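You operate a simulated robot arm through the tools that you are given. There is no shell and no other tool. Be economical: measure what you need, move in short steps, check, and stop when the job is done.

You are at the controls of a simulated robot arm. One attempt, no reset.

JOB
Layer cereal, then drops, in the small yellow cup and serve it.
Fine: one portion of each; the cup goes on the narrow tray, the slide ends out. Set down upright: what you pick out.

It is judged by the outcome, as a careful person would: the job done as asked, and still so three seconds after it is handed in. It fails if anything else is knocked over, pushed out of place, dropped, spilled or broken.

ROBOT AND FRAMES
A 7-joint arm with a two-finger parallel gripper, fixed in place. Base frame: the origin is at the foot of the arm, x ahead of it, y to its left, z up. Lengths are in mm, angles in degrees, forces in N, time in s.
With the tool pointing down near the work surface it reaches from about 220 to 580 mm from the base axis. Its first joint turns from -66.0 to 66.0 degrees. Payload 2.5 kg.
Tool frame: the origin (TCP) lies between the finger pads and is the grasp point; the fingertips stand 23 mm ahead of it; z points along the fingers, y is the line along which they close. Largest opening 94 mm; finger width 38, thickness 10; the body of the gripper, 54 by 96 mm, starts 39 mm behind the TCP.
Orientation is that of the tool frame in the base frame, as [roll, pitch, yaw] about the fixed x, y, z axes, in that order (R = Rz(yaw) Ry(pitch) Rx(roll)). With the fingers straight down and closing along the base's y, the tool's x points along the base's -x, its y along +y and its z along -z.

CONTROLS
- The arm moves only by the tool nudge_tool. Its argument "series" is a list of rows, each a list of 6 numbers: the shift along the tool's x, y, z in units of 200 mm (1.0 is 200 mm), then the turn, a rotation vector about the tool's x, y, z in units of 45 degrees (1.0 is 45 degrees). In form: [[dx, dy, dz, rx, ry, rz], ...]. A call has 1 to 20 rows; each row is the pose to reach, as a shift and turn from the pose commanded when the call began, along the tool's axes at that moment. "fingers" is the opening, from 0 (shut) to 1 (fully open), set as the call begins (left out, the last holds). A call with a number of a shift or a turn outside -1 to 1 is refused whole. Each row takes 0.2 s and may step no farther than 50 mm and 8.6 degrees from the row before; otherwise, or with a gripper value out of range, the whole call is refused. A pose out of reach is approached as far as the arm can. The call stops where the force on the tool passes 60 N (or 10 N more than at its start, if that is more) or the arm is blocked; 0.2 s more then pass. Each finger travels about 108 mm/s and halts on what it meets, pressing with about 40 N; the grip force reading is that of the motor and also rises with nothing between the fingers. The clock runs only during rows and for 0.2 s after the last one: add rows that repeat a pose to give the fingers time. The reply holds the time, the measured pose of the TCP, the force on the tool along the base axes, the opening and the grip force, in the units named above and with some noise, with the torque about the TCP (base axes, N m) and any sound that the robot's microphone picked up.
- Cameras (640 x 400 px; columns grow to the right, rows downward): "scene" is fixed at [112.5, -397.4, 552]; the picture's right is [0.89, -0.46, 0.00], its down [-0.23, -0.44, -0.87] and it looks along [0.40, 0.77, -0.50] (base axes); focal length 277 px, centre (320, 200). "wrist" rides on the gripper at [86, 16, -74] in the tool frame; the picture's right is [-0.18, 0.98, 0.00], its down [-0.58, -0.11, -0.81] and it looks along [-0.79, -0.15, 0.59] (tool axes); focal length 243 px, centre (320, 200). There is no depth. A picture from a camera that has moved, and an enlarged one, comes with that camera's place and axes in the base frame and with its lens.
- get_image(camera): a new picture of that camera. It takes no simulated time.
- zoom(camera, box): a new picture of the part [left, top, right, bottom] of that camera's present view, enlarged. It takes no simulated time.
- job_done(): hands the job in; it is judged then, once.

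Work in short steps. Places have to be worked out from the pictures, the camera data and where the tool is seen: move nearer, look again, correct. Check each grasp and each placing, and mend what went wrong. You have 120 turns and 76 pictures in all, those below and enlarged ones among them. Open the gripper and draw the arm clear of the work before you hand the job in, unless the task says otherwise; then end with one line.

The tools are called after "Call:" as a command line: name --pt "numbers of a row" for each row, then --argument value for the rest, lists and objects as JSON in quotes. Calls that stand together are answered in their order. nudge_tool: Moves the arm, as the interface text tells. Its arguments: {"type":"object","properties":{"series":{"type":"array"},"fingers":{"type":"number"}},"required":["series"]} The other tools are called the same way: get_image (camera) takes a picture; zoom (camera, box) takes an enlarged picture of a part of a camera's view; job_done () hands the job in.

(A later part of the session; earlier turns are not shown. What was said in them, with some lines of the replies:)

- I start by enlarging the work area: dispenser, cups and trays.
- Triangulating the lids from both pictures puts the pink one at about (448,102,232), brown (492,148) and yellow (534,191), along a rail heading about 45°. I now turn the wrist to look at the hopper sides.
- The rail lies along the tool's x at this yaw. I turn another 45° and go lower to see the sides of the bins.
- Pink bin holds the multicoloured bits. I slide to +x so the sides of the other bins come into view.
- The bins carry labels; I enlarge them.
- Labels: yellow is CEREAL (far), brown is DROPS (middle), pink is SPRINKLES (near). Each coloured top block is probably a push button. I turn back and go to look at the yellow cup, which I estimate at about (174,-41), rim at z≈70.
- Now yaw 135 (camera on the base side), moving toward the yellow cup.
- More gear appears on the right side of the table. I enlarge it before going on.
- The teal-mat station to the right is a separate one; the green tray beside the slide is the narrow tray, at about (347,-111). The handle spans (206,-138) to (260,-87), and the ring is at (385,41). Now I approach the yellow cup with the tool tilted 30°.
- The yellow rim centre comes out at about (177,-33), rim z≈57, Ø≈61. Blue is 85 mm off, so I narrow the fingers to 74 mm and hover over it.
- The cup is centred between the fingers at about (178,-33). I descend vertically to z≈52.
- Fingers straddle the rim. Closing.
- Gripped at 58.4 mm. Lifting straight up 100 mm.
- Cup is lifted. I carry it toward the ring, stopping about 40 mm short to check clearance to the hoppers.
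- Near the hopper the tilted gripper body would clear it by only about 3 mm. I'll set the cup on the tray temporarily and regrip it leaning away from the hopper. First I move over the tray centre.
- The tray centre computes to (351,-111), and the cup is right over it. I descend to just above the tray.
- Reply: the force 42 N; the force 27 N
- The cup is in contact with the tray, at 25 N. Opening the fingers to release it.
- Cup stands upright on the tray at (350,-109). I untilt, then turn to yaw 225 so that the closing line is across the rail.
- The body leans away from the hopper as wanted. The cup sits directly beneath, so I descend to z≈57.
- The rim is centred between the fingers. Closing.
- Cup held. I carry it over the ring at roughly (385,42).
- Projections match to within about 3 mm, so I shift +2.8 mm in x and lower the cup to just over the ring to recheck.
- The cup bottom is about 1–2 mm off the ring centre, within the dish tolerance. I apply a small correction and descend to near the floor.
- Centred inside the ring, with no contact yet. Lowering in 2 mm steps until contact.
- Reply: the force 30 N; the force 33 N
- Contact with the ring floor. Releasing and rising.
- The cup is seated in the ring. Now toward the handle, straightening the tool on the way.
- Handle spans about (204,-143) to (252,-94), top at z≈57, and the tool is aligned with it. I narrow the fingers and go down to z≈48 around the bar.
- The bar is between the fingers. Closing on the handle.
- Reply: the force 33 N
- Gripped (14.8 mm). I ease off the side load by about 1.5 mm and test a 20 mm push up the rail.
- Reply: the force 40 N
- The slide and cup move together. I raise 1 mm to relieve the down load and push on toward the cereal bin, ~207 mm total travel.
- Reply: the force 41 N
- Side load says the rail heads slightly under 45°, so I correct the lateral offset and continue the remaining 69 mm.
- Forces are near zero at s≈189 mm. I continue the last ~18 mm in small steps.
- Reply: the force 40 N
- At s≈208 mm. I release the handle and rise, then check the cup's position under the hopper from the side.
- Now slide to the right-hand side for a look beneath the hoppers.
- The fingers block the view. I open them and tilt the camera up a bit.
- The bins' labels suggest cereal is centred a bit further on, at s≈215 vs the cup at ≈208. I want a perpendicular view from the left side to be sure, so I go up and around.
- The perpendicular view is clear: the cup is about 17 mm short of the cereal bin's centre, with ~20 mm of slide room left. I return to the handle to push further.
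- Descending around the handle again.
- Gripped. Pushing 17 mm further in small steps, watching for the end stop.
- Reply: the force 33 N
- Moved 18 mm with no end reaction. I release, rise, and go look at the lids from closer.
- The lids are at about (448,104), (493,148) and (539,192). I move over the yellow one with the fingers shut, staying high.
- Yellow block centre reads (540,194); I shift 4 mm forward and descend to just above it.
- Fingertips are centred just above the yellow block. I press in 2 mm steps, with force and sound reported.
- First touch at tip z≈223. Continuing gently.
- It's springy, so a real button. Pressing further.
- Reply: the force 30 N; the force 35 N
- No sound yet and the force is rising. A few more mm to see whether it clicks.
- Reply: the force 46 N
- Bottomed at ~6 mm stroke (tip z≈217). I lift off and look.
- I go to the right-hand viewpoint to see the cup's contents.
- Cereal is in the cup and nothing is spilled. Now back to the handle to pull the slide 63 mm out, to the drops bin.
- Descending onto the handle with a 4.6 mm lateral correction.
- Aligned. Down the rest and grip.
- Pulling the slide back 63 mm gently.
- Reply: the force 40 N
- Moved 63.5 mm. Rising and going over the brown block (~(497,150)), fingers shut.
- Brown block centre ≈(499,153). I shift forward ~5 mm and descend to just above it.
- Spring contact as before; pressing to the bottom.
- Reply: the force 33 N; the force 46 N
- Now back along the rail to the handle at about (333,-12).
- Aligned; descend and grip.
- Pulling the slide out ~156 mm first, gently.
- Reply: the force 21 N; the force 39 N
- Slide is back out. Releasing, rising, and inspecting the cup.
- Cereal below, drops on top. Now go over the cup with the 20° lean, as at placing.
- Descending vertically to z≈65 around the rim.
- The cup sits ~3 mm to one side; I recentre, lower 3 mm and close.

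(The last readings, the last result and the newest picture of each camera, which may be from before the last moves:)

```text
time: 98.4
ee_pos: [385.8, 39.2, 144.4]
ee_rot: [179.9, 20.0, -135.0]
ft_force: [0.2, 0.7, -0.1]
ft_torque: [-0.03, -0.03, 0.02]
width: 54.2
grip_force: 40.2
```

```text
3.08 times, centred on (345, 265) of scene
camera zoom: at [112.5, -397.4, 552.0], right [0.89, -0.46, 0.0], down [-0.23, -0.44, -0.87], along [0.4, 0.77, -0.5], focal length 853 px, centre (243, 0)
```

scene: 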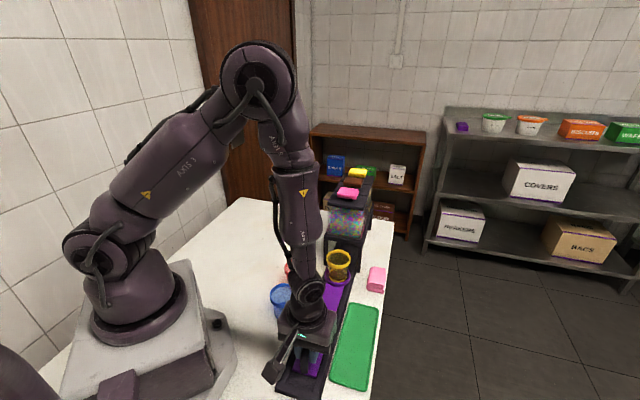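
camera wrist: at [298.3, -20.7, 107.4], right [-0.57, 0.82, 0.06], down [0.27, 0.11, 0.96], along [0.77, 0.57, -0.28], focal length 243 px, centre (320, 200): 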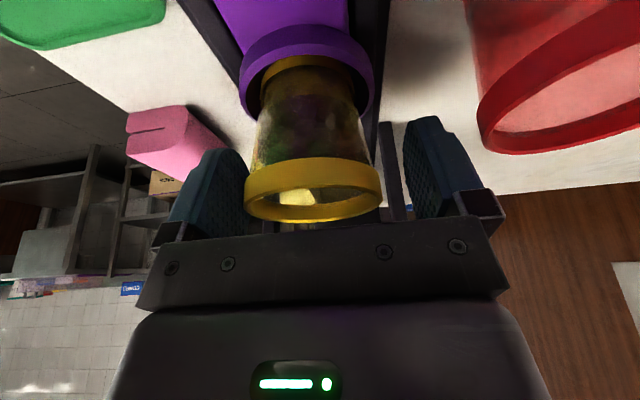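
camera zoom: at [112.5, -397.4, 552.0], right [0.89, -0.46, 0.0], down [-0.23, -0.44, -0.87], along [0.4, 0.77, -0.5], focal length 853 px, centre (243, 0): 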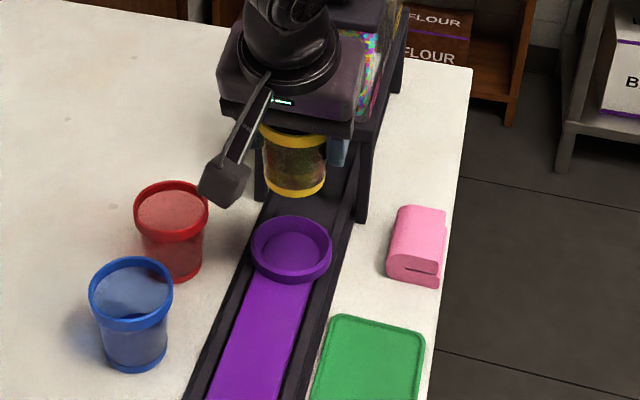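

The cup is lifted clean. Carrying it smoothly to the tray centre.

Call:
nudge_tool --pt "0.04 -0.026 -0.0146 0 0 0" --pt "0.12 -0.078 -0.044 0 0 0" --pt "0.22 -0.144 -0.08 0 0 0" --pt "0.33 -0.215 -0.12 0 0 0" --pt "0.44 -0.287 -0.16 0 0 0" --pt "0.53 -0.346 -0.193 0 0 0" --pt "0.59 -0.385 -0.215 0 0 0" --pt "0.614 -0.401 -0.224 0 0 0"

Call:
nudge_tool --pt "0.03 0 0.0825 0 0 0" --pt "0.07 0 0.192 0 0 0" --pt "0.11 0 0.302 0 0 0" --pt "0.135 0 0.371 0 0 0"

Call:
get_image --camera "wrist"

```text
time: 100.2
ee_pos: [352.6, -108.1, 142.9]
ee_rot: [180.0, 20.1, -134.9]
ft_force: [-0.5, 0.9, -0.4]
ft_torque: [-0.01, -0.01, -0.01]
width: 53.8
grip_force: 40.0
```

```text
time: 101.2
ee_pos: [350.1, -108.0, 63.1]
ee_rot: [180.0, 20.0, -134.9]
ft_force: [0.0, -0.2, 0.1]
ft_torque: [0.02, -0.02, -0.03]
width: 53.9
grip_force: 39.6
```

```text
7 pictures are left
camera wrist: at [264.5, -171.7, 103.6], right [-0.57, 0.82, 0.06], down [0.27, 0.11, 0.96], along [0.77, 0.57, -0.28], focal length 243 px, centre (320, 200)
```

wrist: 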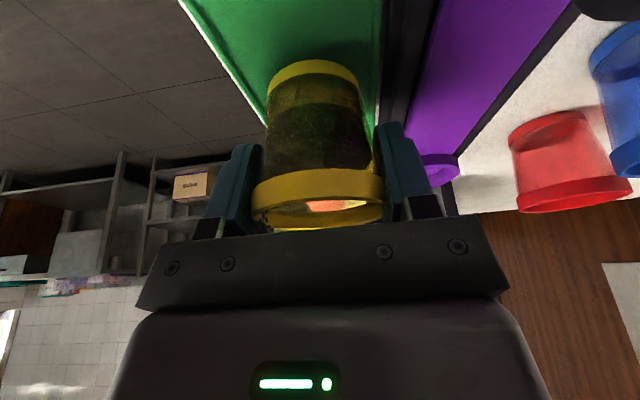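

The cup is over the tray, ~8 mm up. Lowering in small steps to contact.

Call:
nudge_tool --pt "0.005 0 0.014 0 0 0" --pt "0.0085 0 0.0235 0 0 0" --pt "0.0102 0 0.0282 0 0 0"

Call:
nudge_tool --pt "0.0017 0 0.0047 0 0 0" --pt "0.0034 0 0.0094 0 0 0"

```text
time: 102.0
ee_pos: [351.6, -108.9, 57.2]
ee_rot: [180.0, 20.0, -135.0]
ft_force: [0.1, 0.3, -0.1]
ft_torque: [0.02, 0.0, 0.02]
width: 53.9
grip_force: 40.0
```

```text
time: 102.6
ee_pos: [351.1, -108.8, 55.9]
ee_rot: [-179.9, 20.0, -135.0]
ft_force: [0.2, -0.2, 0.0]
ft_torque: [-0.02, -0.04, -0.01]
width: 53.8
grip_force: 39.8
```

Call:
nudge_tool --pt "0.0017 0 0.0047 0 0 0" --pt "0.0026 0 0.0071 0 0 0"

```text
time: 103.2
ee_pos: [351.5, -109.0, 55.4]
ee_rot: [-179.9, 20.0, -135.0]
ft_force: [0.0, -0.1, -0.4]
ft_torque: [0.02, -0.01, 0.04]
width: 54.0
grip_force: 40.0
```

Call:
nudge_tool --pt "0.0017 0 0.0047 0 0 0" --pt "0.0026 0 0.0071 0 0 0"

Call:
nudge_tool --pt "0.0013 0 0.0035 0 0 0" --pt "0.0013 0 0.0035 0 0 0"

```text
time: 103.8
ee_pos: [352.1, -108.9, 54.3]
ee_rot: [-180.0, 20.0, -135.0]
ft_force: [-0.1, 0.0, -0.3]
ft_torque: [-0.02, -0.03, -0.01]
width: 54.1
grip_force: 40.3
```

```text
time: 104.4
ee_pos: [352.2, -108.7, 52.3]
ee_rot: [-180.0, 20.0, -135.0]
ft_force: [0.0, 0.1, -0.8]
ft_torque: [0.04, 0.01, 0.03]
width: 53.8
grip_force: 40.5
```

No contact yet; continuing.

Call:
nudge_tool --pt "0.0013 0 0.0035 0 0 0" --pt "0.0026 0 0.0071 0 0 0"

Call:
zoom --camera "scene" --box '[310, 270, 410, 380]'

```text
time: 105.0
ee_pos: [352.0, -108.6, 52.3]
ee_rot: [-179.9, 20.0, -134.9]
ft_force: [-5.8, 0.5, 21.5]
ft_torque: [0.01, 0.35, -0.01]
width: 54.1
grip_force: 40.2
```

```text
3.64 times, centred on (360, 325) of scene
camera zoom: at [112.4, -397.3, 552.1], right [0.89, -0.46, 0.0], down [-0.23, -0.44, -0.87], along [0.4, 0.77, -0.5], focal length 1008 px, centre (174, -254)
```

zoom: 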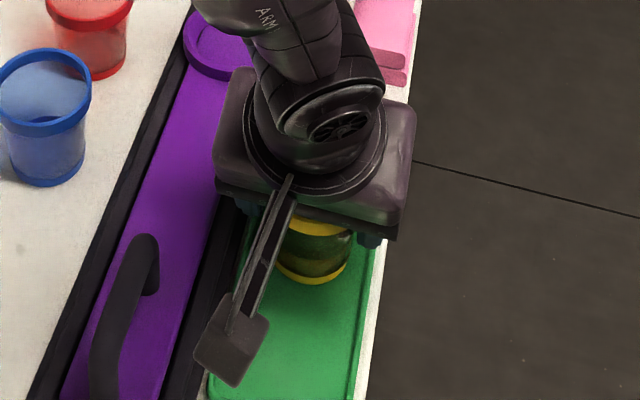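

Contact (21 N), with the cup on the tray. Release and rise straight up.

Call:
nudge_tool --pt "0 0 0 0 0 0" --pt "0 0 0 0 0 0" --fingers 0.9

Call:
nudge_tool --pt "-0.03 0 -0.0825 0 0 0" --pt "-0.08 0 -0.22 0 0 0" --pt "-0.14 0 -0.385 0 0 0" --pt "-0.2 0 -0.55 0 0 0" --pt "-0.26 0 -0.715 0 0 0" --pt "-0.32 0 -0.88 0 0 0"

Call:
zoom --camera "scene" --box '[230, 200, 410, 400]'

```text
time: 105.6
ee_pos: [352.1, -108.9, 51.9]
ee_rot: [-179.9, 20.1, -135.0]
ft_force: [0.5, 0.5, 0.3]
ft_torque: [-0.01, -0.01, -0.02]
width: 84.3
grip_force: 0.0
```

```text
time: 107.0
ee_pos: [354.8, -109.7, 239.8]
ee_rot: [-179.9, 20.1, -135.0]
ft_force: [0.2, 0.3, 0.7]
ft_torque: [-0.01, -0.03, 0.06]
width: 84.7
grip_force: 0.0
```

```text
2.00 times, centred on (320, 300) of scene
camera zoom: at [112.5, -397.4, 552.0], right [0.89, -0.46, 0.0], down [-0.23, -0.44, -0.87], along [0.4, 0.77, -0.5], focal length 555 px, centre (320, 0)
```

zoom: 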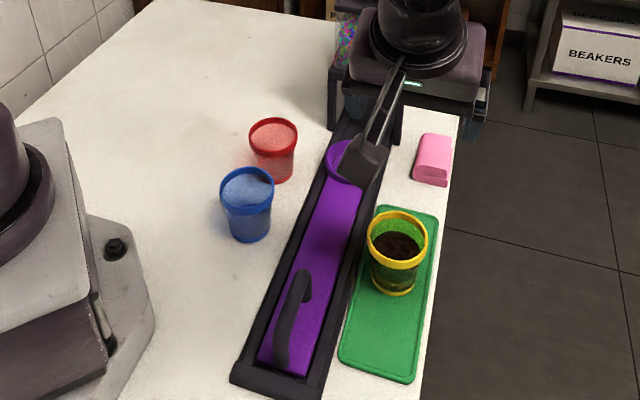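

The cup stands upright on the tray. I compare the slide's end gap to the start picture.

Call:
zoom --camera "scene" --box '[230, 250, 400, 400]'

```text
2.67 times, centred on (315, 325) of scene
camera zoom: at [112.5, -397.4, 552.0], right [0.89, -0.46, 0.0], down [-0.23, -0.44, -0.87], along [0.4, 0.77, -0.5], focal length 739 px, centre (333, -133)
```

zoom: 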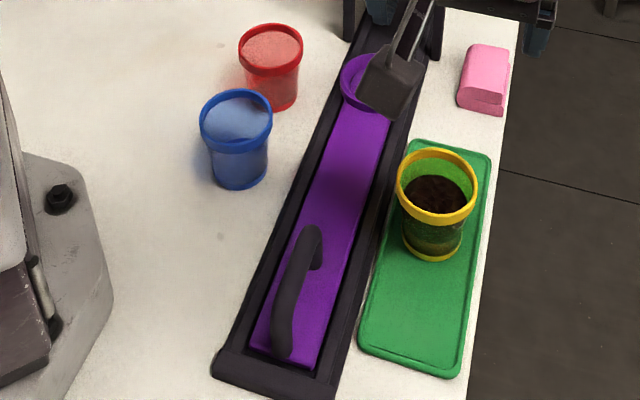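

The slide is exactly where it started (out), and the other items are undisturbed. I draw the arm up clear and hand in.

Call:
nudge_tool --pt "-0.05 0 -0.14 0 0 0" --pt "-0.1 0 -0.28 0 0 0" --pt "-0.14 0 -0.4 0 0 0" --pt "-0.14 0 -0.4 0 0 0" --fingers 1

Call:
job_done

```text
time: 108.0
ee_pos: [351.7, -109.2, 324.6]
ee_rot: [179.9, 20.0, -135.0]
ft_force: [-1.1, 0.1, 0.1]
ft_torque: [-0.03, 0.04, 0.02]
width: 94.0
grip_force: 0.0
```

```text
The job is handed in.
```

The yellow cup, with one portion of cereal and then one of drops, is upright on the narrow green tray, the slide is out, and nothing else looks moved or spilled in the last pictures.
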